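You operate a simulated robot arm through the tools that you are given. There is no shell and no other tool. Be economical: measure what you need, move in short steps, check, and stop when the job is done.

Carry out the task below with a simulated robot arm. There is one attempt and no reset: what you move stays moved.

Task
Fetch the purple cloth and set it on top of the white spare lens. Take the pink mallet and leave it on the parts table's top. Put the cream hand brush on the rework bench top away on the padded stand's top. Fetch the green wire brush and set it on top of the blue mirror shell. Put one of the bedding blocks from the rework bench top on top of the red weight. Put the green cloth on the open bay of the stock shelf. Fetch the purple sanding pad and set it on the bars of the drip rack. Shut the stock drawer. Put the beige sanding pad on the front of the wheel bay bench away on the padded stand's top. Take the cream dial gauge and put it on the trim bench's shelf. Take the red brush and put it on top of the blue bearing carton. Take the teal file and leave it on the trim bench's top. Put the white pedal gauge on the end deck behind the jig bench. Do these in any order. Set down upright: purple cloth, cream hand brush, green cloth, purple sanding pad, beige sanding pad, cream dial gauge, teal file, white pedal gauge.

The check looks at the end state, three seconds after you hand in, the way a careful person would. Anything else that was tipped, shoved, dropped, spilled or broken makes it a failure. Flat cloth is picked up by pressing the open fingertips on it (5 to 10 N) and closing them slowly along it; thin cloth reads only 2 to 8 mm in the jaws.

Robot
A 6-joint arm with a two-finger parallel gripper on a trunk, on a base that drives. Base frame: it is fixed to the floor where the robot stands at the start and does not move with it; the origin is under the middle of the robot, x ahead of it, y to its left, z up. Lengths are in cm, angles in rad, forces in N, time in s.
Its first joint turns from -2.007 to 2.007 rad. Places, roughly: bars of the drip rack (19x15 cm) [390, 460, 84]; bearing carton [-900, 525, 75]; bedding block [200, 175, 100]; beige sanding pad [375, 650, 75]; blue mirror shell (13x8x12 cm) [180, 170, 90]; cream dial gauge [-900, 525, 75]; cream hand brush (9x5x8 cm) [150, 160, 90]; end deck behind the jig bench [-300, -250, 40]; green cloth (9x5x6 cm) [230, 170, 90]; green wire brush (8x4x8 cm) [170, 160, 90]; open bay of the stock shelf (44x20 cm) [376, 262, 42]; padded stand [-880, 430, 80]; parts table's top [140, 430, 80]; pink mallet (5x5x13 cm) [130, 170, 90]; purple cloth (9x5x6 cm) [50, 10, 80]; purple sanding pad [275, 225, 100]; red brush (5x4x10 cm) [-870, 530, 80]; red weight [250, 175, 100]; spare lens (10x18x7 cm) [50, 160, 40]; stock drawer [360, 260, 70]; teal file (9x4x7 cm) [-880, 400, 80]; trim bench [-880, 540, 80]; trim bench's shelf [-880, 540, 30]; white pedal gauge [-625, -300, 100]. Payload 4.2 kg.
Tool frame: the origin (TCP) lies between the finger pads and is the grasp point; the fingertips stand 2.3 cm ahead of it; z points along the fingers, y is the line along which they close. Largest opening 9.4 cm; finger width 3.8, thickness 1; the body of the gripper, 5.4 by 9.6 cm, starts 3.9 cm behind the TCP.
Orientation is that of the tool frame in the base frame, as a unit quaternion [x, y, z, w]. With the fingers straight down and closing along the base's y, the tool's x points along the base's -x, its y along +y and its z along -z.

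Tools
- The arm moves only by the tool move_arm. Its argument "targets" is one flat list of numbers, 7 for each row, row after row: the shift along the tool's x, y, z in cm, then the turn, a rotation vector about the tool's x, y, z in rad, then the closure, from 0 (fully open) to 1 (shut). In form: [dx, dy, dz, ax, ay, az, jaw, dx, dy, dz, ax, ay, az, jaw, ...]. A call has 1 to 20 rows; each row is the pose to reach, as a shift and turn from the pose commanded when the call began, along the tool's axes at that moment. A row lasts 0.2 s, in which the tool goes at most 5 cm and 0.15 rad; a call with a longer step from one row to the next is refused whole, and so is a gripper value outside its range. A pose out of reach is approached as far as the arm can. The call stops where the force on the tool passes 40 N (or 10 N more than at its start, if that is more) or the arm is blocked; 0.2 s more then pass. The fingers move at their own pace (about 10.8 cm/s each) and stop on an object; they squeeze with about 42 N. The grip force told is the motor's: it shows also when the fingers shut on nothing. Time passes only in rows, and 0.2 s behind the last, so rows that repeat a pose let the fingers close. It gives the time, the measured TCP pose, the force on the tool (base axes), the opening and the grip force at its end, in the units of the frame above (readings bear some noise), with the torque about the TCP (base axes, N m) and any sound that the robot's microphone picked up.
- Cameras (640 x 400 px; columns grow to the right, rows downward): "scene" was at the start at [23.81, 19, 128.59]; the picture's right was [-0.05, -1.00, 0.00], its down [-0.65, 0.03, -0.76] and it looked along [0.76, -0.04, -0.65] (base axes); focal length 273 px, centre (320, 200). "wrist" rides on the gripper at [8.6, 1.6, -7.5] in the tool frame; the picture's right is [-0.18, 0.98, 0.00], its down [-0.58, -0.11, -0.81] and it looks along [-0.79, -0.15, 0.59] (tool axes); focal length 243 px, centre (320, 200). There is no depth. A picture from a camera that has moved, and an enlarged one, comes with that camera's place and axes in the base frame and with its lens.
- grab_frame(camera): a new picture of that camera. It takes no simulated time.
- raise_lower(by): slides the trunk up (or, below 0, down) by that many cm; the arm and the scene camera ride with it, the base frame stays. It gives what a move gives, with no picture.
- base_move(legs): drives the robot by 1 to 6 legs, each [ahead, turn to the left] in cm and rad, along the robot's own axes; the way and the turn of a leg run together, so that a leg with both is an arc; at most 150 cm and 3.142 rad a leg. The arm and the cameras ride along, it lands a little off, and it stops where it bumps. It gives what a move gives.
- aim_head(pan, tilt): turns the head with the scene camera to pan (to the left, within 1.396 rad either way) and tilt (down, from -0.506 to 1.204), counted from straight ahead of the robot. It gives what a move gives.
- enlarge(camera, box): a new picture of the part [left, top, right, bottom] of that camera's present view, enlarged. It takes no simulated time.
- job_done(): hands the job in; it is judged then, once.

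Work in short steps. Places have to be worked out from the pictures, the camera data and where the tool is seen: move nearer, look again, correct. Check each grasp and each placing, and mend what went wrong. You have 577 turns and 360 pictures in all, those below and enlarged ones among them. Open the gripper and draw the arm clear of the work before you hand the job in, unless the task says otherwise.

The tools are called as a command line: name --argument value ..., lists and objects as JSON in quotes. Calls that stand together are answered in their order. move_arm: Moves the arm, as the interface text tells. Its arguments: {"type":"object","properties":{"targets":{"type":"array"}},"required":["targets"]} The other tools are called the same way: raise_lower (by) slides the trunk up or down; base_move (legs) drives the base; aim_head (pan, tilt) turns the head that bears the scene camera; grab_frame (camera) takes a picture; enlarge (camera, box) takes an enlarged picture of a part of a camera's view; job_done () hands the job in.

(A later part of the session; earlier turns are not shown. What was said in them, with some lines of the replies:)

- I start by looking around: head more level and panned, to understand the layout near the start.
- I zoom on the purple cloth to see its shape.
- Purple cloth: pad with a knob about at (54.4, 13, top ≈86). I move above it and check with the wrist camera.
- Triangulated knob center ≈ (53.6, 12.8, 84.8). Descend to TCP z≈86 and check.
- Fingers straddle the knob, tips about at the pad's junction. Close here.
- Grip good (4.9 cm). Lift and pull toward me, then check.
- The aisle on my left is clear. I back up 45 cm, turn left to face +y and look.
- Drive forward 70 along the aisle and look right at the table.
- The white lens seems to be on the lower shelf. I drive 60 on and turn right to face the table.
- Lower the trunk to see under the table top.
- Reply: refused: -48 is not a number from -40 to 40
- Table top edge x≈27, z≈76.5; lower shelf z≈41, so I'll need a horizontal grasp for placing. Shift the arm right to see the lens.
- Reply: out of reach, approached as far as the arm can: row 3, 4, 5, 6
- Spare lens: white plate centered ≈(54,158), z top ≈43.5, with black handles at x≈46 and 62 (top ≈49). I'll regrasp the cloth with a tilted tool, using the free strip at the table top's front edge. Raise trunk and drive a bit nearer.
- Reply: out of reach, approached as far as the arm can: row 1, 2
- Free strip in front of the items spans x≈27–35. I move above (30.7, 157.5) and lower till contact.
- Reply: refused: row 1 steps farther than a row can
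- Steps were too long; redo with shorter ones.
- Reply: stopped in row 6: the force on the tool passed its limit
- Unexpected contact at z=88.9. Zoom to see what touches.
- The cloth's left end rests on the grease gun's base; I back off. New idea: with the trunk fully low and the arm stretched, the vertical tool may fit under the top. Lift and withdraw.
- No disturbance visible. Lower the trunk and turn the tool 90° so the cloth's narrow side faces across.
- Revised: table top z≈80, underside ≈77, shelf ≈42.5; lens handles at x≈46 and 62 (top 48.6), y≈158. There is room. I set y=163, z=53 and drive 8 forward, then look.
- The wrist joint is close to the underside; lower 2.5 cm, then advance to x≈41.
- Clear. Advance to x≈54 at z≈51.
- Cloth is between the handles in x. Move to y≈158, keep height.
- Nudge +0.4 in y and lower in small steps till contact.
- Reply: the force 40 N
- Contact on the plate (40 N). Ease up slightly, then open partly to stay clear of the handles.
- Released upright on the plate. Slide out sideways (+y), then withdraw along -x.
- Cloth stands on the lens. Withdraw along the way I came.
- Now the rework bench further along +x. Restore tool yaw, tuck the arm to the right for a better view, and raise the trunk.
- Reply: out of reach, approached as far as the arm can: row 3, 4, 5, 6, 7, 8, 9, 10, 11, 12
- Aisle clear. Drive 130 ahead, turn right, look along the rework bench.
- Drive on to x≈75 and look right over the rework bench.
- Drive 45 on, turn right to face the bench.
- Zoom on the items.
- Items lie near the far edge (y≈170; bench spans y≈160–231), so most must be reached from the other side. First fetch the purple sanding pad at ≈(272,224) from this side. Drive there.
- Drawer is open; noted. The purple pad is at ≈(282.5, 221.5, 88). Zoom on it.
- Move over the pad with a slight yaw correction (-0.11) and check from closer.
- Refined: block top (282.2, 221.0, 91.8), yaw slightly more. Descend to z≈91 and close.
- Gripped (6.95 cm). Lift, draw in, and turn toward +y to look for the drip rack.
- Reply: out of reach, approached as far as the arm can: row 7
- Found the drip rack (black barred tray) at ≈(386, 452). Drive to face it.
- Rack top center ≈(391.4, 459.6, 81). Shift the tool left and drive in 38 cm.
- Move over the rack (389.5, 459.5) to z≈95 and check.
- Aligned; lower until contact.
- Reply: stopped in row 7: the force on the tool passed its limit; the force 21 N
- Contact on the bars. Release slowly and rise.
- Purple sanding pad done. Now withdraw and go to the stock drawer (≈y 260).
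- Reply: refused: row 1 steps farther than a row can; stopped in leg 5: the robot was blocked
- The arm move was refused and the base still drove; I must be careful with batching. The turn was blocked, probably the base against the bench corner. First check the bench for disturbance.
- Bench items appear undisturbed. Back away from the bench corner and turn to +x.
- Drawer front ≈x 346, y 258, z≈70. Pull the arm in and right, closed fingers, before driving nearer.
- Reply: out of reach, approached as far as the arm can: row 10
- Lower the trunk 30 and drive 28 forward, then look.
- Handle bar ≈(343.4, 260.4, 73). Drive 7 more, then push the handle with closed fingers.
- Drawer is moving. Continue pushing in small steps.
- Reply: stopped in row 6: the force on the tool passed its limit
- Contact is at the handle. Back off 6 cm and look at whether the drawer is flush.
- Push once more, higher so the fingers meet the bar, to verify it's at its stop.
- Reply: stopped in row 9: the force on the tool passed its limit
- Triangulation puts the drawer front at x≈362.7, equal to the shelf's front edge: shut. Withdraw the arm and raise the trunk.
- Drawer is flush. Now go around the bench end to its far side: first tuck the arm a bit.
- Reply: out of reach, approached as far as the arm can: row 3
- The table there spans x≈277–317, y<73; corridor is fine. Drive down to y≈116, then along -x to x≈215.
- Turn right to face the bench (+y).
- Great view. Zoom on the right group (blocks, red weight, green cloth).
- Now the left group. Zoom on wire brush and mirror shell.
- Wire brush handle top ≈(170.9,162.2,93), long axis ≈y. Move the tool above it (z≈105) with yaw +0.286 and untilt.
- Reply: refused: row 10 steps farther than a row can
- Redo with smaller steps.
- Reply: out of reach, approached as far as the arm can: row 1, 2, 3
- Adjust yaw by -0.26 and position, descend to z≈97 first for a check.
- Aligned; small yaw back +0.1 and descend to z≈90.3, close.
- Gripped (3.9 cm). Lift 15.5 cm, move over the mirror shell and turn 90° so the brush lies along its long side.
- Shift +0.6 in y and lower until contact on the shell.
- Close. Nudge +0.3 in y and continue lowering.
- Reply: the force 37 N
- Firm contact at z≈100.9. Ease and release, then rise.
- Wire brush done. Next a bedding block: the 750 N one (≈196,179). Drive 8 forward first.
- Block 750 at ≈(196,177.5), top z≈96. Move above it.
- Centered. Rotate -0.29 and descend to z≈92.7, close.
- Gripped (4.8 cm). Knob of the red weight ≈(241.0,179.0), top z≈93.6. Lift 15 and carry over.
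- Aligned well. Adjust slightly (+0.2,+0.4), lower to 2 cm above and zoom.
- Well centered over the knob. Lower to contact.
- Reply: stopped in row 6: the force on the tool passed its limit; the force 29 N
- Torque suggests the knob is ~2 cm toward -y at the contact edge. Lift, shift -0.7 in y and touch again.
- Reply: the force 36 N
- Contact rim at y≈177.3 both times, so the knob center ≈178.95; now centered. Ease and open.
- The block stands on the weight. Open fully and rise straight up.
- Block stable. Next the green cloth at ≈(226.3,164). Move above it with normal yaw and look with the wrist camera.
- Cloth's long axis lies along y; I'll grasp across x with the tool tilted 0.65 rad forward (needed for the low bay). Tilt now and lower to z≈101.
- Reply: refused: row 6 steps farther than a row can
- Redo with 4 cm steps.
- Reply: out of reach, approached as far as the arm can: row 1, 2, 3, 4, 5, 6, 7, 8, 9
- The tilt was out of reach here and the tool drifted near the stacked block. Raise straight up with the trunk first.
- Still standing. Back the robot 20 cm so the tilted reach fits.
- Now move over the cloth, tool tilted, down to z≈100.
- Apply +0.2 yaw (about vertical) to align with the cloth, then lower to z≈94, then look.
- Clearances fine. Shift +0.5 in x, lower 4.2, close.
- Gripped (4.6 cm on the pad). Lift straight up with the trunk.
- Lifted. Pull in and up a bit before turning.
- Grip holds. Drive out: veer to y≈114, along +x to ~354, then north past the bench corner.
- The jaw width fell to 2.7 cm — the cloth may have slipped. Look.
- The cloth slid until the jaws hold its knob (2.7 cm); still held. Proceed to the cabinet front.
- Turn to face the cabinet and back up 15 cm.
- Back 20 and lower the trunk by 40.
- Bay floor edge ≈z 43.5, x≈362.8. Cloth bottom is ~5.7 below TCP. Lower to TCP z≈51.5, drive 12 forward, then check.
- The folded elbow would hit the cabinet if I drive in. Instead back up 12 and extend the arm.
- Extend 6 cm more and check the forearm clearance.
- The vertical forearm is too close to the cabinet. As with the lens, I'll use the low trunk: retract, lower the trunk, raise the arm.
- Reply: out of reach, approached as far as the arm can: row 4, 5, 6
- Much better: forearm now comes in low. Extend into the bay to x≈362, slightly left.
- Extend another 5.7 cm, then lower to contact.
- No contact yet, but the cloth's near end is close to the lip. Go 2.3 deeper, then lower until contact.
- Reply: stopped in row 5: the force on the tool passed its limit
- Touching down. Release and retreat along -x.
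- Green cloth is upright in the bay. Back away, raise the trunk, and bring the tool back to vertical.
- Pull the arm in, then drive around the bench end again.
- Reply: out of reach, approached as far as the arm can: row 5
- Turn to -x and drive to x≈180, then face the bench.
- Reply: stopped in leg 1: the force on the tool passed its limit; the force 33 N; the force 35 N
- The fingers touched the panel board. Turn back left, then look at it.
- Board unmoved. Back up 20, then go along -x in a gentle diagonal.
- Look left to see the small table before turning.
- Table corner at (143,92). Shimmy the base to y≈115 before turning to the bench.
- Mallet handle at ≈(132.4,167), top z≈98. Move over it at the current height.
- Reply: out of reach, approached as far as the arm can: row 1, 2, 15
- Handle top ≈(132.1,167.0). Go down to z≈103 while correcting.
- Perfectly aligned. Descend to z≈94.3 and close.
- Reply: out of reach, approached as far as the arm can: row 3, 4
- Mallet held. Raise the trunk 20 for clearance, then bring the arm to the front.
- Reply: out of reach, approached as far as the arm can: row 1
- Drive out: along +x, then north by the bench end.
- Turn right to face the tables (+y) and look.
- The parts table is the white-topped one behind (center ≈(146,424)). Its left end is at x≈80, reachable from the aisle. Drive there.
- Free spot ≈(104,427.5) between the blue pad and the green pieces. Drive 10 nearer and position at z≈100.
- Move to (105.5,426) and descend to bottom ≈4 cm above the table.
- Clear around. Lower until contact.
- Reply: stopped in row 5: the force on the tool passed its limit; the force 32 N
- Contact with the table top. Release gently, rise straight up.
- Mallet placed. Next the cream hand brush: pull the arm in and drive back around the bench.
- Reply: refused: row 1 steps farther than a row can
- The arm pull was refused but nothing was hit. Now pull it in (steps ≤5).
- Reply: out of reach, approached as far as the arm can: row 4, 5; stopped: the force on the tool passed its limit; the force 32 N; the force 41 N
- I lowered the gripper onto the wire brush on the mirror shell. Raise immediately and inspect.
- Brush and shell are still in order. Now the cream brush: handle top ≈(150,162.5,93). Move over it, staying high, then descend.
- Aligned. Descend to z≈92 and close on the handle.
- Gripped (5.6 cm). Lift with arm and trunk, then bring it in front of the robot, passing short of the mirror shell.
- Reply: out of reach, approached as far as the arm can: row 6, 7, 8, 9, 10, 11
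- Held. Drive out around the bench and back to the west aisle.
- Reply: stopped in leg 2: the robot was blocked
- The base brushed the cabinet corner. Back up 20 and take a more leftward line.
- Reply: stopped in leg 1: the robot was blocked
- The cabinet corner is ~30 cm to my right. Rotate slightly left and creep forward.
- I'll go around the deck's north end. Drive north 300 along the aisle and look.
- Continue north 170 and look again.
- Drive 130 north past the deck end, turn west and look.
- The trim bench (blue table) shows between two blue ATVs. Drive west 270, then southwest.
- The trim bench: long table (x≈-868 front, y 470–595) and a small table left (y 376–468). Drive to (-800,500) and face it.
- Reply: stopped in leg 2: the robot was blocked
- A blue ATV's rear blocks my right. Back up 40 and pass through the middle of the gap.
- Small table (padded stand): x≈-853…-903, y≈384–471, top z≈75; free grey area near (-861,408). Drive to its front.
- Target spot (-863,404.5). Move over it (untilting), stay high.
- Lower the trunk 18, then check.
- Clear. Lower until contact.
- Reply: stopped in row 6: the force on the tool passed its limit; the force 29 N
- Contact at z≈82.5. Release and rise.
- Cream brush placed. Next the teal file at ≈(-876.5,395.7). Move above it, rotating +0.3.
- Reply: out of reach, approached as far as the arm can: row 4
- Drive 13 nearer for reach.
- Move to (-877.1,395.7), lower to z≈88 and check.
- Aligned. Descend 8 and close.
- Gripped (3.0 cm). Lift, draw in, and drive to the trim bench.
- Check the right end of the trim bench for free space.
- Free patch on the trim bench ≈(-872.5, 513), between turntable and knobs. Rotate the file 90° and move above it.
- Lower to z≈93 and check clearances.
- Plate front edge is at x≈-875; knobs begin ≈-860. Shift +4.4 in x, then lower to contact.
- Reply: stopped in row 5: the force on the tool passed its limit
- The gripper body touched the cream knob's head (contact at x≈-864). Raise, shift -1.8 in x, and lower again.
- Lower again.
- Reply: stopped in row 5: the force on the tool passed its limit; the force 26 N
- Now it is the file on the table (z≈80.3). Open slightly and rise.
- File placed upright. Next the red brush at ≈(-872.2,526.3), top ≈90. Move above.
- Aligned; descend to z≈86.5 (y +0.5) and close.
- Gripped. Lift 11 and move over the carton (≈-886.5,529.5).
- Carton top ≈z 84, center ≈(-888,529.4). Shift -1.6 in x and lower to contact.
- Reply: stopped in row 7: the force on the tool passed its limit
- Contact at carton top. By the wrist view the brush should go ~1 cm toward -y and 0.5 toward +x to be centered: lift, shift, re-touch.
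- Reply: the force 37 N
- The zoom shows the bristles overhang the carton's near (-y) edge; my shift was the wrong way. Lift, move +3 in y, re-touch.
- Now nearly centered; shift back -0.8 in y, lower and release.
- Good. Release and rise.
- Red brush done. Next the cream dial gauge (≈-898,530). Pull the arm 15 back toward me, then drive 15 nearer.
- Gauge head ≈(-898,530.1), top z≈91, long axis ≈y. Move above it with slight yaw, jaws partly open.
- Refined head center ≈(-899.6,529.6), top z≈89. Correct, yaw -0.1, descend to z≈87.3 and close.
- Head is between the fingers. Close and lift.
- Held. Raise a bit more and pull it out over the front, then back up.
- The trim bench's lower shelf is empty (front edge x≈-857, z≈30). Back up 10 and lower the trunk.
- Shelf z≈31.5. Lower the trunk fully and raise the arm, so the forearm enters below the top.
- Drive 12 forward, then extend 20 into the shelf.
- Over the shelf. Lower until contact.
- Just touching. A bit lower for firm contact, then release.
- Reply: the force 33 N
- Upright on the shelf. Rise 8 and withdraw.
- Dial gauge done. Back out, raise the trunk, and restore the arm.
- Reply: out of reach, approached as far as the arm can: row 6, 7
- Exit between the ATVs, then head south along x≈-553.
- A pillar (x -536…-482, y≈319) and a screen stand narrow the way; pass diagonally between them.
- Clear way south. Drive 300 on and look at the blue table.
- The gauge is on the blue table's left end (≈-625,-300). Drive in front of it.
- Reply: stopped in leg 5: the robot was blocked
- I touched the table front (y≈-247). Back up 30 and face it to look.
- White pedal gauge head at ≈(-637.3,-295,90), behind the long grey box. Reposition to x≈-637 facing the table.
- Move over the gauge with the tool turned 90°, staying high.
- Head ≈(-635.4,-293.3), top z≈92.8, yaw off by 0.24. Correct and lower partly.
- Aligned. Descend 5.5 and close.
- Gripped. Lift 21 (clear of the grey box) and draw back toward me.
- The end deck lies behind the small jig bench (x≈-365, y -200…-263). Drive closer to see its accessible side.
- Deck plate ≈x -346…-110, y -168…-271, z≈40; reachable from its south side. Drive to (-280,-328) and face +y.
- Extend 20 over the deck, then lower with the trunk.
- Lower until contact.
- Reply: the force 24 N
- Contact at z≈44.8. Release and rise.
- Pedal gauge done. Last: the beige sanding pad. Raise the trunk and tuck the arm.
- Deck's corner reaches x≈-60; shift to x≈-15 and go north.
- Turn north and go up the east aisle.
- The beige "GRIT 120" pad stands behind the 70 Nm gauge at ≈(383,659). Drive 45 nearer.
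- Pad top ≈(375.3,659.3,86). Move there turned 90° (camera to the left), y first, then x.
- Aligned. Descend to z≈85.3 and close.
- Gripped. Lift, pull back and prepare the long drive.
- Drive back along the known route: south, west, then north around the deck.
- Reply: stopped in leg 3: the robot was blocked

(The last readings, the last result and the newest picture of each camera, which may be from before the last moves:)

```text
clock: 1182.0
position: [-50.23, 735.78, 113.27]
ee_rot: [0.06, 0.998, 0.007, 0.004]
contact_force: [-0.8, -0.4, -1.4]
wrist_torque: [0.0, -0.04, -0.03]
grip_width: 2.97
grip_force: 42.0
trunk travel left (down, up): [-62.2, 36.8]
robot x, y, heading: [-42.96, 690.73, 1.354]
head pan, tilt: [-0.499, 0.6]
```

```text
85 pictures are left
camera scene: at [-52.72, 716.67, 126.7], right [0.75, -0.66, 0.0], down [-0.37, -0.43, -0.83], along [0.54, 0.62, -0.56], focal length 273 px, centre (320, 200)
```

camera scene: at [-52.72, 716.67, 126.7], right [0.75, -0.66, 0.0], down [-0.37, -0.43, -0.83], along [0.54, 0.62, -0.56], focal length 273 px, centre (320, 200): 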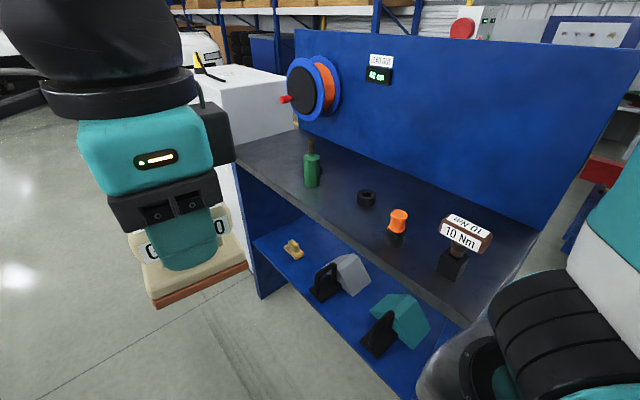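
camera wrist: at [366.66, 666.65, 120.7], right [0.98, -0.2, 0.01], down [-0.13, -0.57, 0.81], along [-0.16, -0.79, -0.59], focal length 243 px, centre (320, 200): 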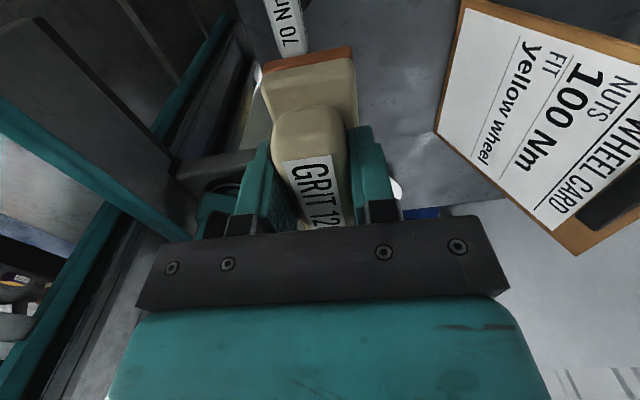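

The shoulder touched the blue cabinet on my right (items undisturbed). Back up 40 and pass further left (x≈-66).

base_move --legs '[[-40, 0], [0, 0.38], [100, 0], [0, -0.15], [140, 0], [0, 1.55]]'

```text
clock: 1201.3
position: [-111.31, 873.61, 113.28]
ee_rot: [0.731, -0.683, -0.007, 0.002]
contact_force: [0.1, -0.8, -1.6]
wrist_torque: [-0.03, 0.02, 0.0]
grip_width: 2.94
grip_force: 41.6
trunk travel left (down, up): [-62.2, 36.8]
robot x, y, heading: [-68.19, 889.47, 3.113]
head pan, tilt: [-0.499, 0.6]
```

base_move --legs '[[140, 0], [140, 0], [0, 0.828], [150, 0], [150, 0], [150, 0]]'

```text
clock: 1235.6
position: [-659.68, 583.2, 113.29]
ee_rot: [0.93, -0.366, -0.006, 0.003]
contact_force: [0.6, -0.9, -1.5]
wrist_torque: [0.04, 0.03, 0.01]
grip_width: 2.94
grip_force: 41.5
trunk travel left (down, up): [-62.2, 36.8]
robot x, y, heading: [-638.61, 623.46, -2.418]
head pan, tilt: [-0.499, 0.6]
stopped in leg 6: the robot was blocked; the commanded pose is now the measured one
```

Bumped the ATV's rear again. Back up 40 and steer further left.

base_move --legs '[[-42, 0], [0, 0.17], [126, 0], [0, -0.52], [62, 0]]'

grab_frame --camera "wrist"

```text
clock: 1249.4
position: [-775.51, 495.75, 113.16]
ee_rot: [0.858, -0.513, -0.006, 0.002]
contact_force: [-0.1, -0.5, -1.3]
wrist_torque: [-0.01, 0.0, -0.02]
grip_width: 2.94
grip_force: 42.5
trunk travel left (down, up): [-62.2, 36.8]
robot x, y, heading: [-742.91, 527.07, -2.744]
head pan, tilt: [-0.499, 0.6]
```

```text
84 pictures are left
camera wrist: at [-772.58, 487.34, 120.63], right [-0.95, -0.3, 0.01], down [-0.17, 0.56, 0.81], along [-0.25, 0.77, -0.59], focal length 243 px, centre (320, 200)
```

wrist: 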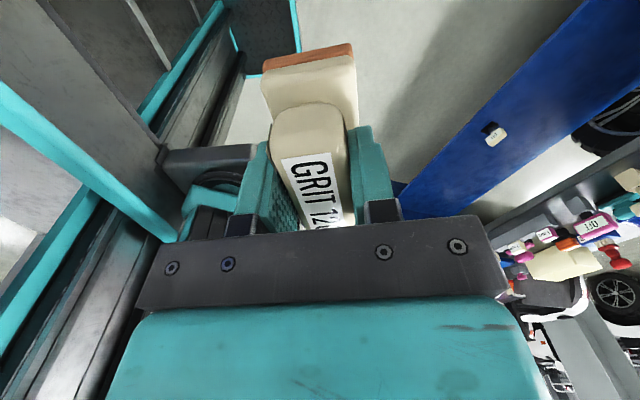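

base_move --legs '[[0, 0.34], [78, 0], [0, 0.83], [48, 0], [0, -1.57]]'

aim_head --pan 0.1 --tilt 0.8

grab_frame --camera "scene"

```text
clock: 1263.1
position: [-839.94, 409.54, 113.31]
ee_rot: [0.75, -0.661, -0.007, 0.001]
contact_force: [-0.2, -1.0, -1.2]
wrist_torque: [0.03, 0.02, 0.0]
grip_width: 2.94
grip_force: 41.5
trunk travel left (down, up): [-62.2, 36.8]
robot x, y, heading: [-798.43, 427.41, -3.113]
head pan, tilt: [-0.499, 0.6]
```

```text
clock: 1264.1
position: [-840.03, 409.66, 113.16]
ee_rot: [0.751, -0.661, -0.006, 0.001]
contact_force: [-0.8, -0.6, -1.2]
wrist_torque: [-0.03, 0.01, 0.0]
grip_width: 2.96
grip_force: 41.9
trunk travel left (down, up): [-62.2, 36.8]
robot x, y, heading: [-798.28, 427.42, -3.118]
head pan, tilt: [0.099, 0.799]
```

```text
83 pictures are left
camera scene: at [-820.77, 406.25, 125.01], right [-0.12, 0.99, 0.0], down [0.71, 0.09, -0.7], along [-0.69, -0.09, -0.72], focal length 273 px, centre (320, 200)
```

scene: 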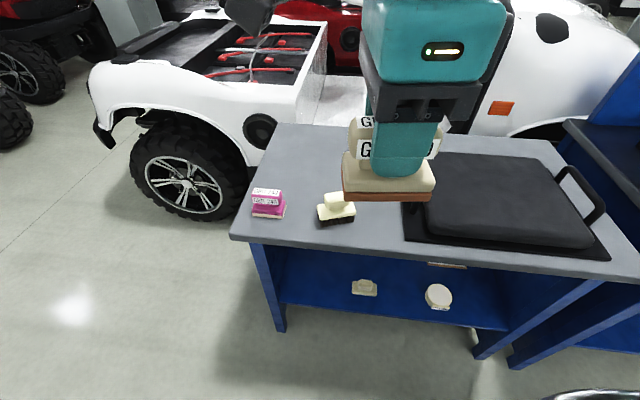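

Free spot at the back-left (≈-882,395), where the file stood. Drive 17 forward.

base_move --legs '[[17, 0]]'

move_arm --targets '[1, 4.5, 0, 0, 0, 0, 1, 2, 9, 0, 0, 0, 0, 1, 4, 13, 0, 0, 0, 0, 1, 6, 17, 0, 0, 0, 0, 1, 8.5, 20.5, 0, 0, 0, 0, 1, 11.3, 23.5, 0, 0, 0, 0, 1]'

grab_frame --camera "scene"

```text
clock: 1265.5
position: [-856.76, 409.17, 113.25]
ee_rot: [0.751, -0.661, -0.006, 0.001]
contact_force: [-0.3, -0.1, -0.9]
wrist_torque: [-0.03, -0.02, -0.01]
grip_width: 2.96
grip_force: 42.2
trunk travel left (down, up): [-62.2, 36.8]
robot x, y, heading: [-814.82, 426.98, -3.107]
head pan, tilt: [0.099, 0.799]
```

```text
clock: 1267.0
position: [-878.97, 394.95, 113.54]
ee_rot: [0.751, -0.66, -0.008, 0.001]
contact_force: [1.4, -0.1, 1.0]
wrist_torque: [-0.06, 0.08, 0.0]
grip_width: 2.95
grip_force: 42.1
trunk travel left (down, up): [-62.2, 36.8]
robot x, y, heading: [-814.56, 426.9, -3.115]
head pan, tilt: [0.099, 0.799]
```

```text
82 pictures are left
camera scene: at [-837.52, 405.75, 125.02], right [-0.13, 0.99, 0.0], down [0.71, 0.09, -0.7], along [-0.69, -0.09, -0.72], focal length 273 px, centre (320, 200)
```

scene: 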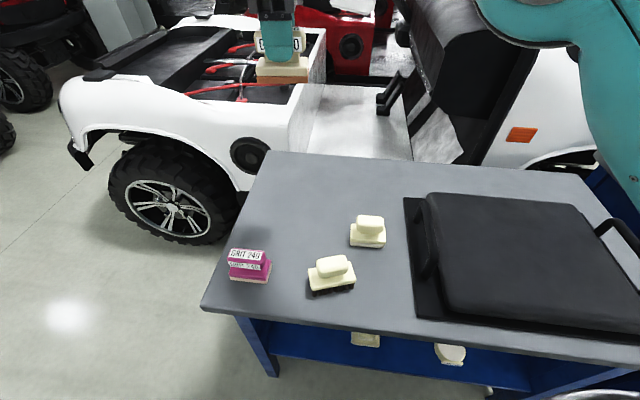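

Directly above the free spot. Lower by trunk 26, then arm to contact.

raise_lower --by -26

move_arm --targets '[0, 0, 2, 0, 0, 0, 1, 0, 0, 4, 0, 0, 0, 1, 0, 0, 5, 0, 0, 0, 1, 0, 0, 5.7, 0, 0, 0, 1, 0, 0, 6.4, 0, 0, 0, 1, 0, 0, 7.1, 0, 0, 0, 1]'

grab_frame --camera "scene"

```text
clock: 1269.6
position: [-878.9, 395.03, 87.56]
ee_rot: [0.75, -0.661, -0.006, 0.001]
contact_force: [-0.2, 0.0, -1.1]
wrist_torque: [-0.03, -0.02, 0.0]
grip_width: 2.95
grip_force: 41.9
trunk travel left (down, up): [-36.2, 62.8]
robot x, y, heading: [-815.47, 426.87, -3.11]
head pan, tilt: [0.099, 0.799]
```

```text
clock: 1271.0
position: [-879.73, 394.48, 80.98]
ee_rot: [0.751, -0.661, -0.006, -0.002]
contact_force: [0.6, -0.3, -1.5]
wrist_torque: [0.01, 0.03, 0.02]
grip_width: 2.95
grip_force: 42.2
out of reach, approached as far as the arm can: row 5, 6
trunk travel left (down, up): [-36.2, 62.8]
robot x, y, heading: [-815.19, 426.69, -3.114]
head pan, tilt: [0.099, 0.799]
```

```text
81 pictures are left
camera scene: at [-837.59, 405.75, 99.01], right [-0.13, 0.99, 0.0], down [0.71, 0.09, -0.7], along [-0.69, -0.09, -0.72], focal length 273 px, centre (320, 200)
```

scene: 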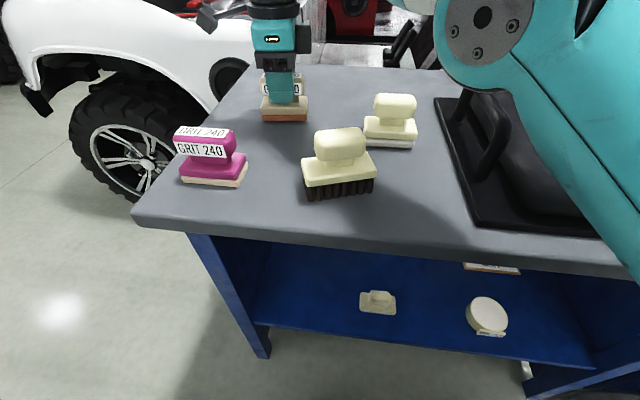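

Almost touching; lower with the trunk in small amounts.

raise_lower --by -0.7

enlarge --camera "scene" --box '[190, 30, 350, 150]'

```text
clock: 1271.6
position: [-879.82, 394.46, 80.34]
ee_rot: [0.751, -0.661, -0.006, 0.0]
contact_force: [-1.3, -0.1, 7.0]
wrist_torque: [-0.28, -0.12, 0.0]
grip_width: 2.95
grip_force: 42.0
trunk travel left (down, up): [-35.5, 63.5]
robot x, y, heading: [-814.82, 426.46, -3.114]
head pan, tilt: [0.099, 0.799]
```

```text
3.33 times, centred on (270, 90) of scene
camera zoom: at [-837.58, 405.76, 98.33], right [-0.13, 0.99, 0.0], down [0.71, 0.09, -0.7], along [-0.69, -0.09, -0.72], focal length 911 px, centre (487, 567)
```

zoom: 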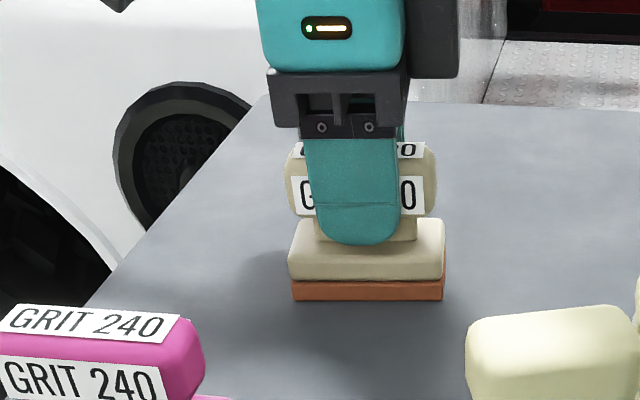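

Contact. Release and rise.

move_arm --targets '[0, 0, 0, 0, 0, 0, 0.7, 0, 0, 0, 0, 0, 0, 0.4, 0, 0, 0, 0, 0, 0, 0.2, 0, 0, 0, 0, 0, 0, 0.2, 0, 0, -4, 0, 0, 0, 0.2, 0, 0, -8, 0, 0, 0, 0.2, 0, 0, -12, 0, 0, 0, 0.2, 0, 0, -16, 0, 0, 0, 0.2]'

grab_frame --camera "scene"

```text
clock: 1273.4
position: [-877.8, 395.72, 92.95]
ee_rot: [0.75, -0.661, -0.005, -0.001]
contact_force: [-0.3, -0.1, 0.3]
wrist_torque: [0.02, 0.0, -0.01]
grip_width: 7.54
grip_force: 0.0
out of reach, approached as far as the arm can: row 7, 8
trunk travel left (down, up): [-35.5, 63.5]
robot x, y, heading: [-815.04, 426.68, -3.114]
head pan, tilt: [0.099, 0.799]
```

```text
79 pictures are left
camera scene: at [-837.58, 405.75, 98.31], right [-0.13, 0.99, 0.0], down [0.71, 0.09, -0.7], along [-0.69, -0.09, -0.72], focal length 273 px, centre (320, 200)
```

scene: 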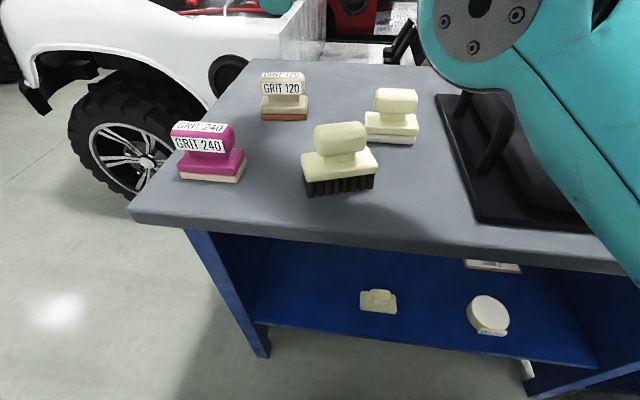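

All tasks are placed. Raise and draw the arm clear of the work.

raise_lower --by 25

base_move --legs '[[-25, 0]]'

aim_head --pan -0.3 --tilt 0.6

grab_frame --camera "scene"

```text
clock: 1276.0
position: [-877.99, 395.74, 118.0]
ee_rot: [0.751, -0.66, -0.007, -0.001]
contact_force: [0.0, -0.7, 0.0]
wrist_torque: [-0.02, 0.01, -0.01]
grip_width: 7.51
grip_force: 0.0
trunk travel left (down, up): [-60.5, 38.5]
robot x, y, heading: [-815.27, 426.83, -3.114]
head pan, tilt: [0.099, 0.799]
```

```text
clock: 1277.8
position: [-852.68, 396.38, 118.04]
ee_rot: [0.752, -0.659, -0.006, -0.001]
contact_force: [-0.1, 0.5, 0.0]
wrist_torque: [0.03, -0.02, 0.01]
grip_width: 7.51
grip_force: 0.1
trunk travel left (down, up): [-60.5, 38.5]
robot x, y, heading: [-789.89, 427.28, -3.116]
head pan, tilt: [0.099, 0.799]
```

```text
clock: 1278.7
position: [-852.69, 396.15, 118.03]
ee_rot: [0.751, -0.66, -0.006, -0.001]
contact_force: [-0.2, -0.3, 0.3]
wrist_torque: [0.0, -0.01, -0.01]
grip_width: 7.5
grip_force: 0.0
trunk travel left (down, up): [-60.5, 38.5]
robot x, y, heading: [-789.73, 427.37, -3.115]
head pan, tilt: [-0.3, 0.6]
```

```text
78 pictures are left
camera scene: at [-812.85, 409.8, 124.99], right [0.26, 0.96, 0.0], down [0.55, -0.15, -0.82], along [-0.8, 0.22, -0.57], focal length 273 px, centre (320, 200)
```

scene: 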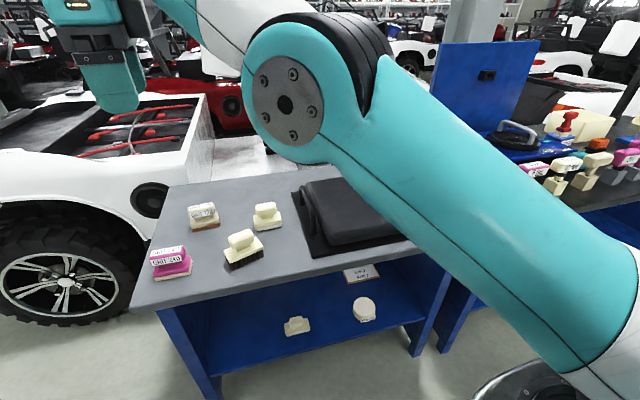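

Everything stands in place and the gripper is open and clear of the work; I hand in.

job_done

```text
The job is handed in.
```

I handed the job in with all 13 tasks carried out: each item was set where asked, the stock drawer was pushed to its stop, and the gripper was left open and clear. I did not go back to re-check the earlier placements at the end. Three things could affect the check:

- **Bumps:** The gripper pressed briefly on the wire brush after I had placed it, and touched a cream knob on the trim bench and a panel board. The base or shoulder bumped a parked vehicle, the stock cabinet corner and two benches. In the pictures I took afterwards of the brush, knob and board nothing looked moved; the vehicle, cabinet and benches I did not inspect closely.
- **Padded stand:** I took "the padded stand's top" to be the grey table top beside the black pad, not the pad itself.
- **Gauge names:** I took the cream and white "OFF" signs to be the cream dial gauge and the white pedal gauge, because they stood at the listed places.
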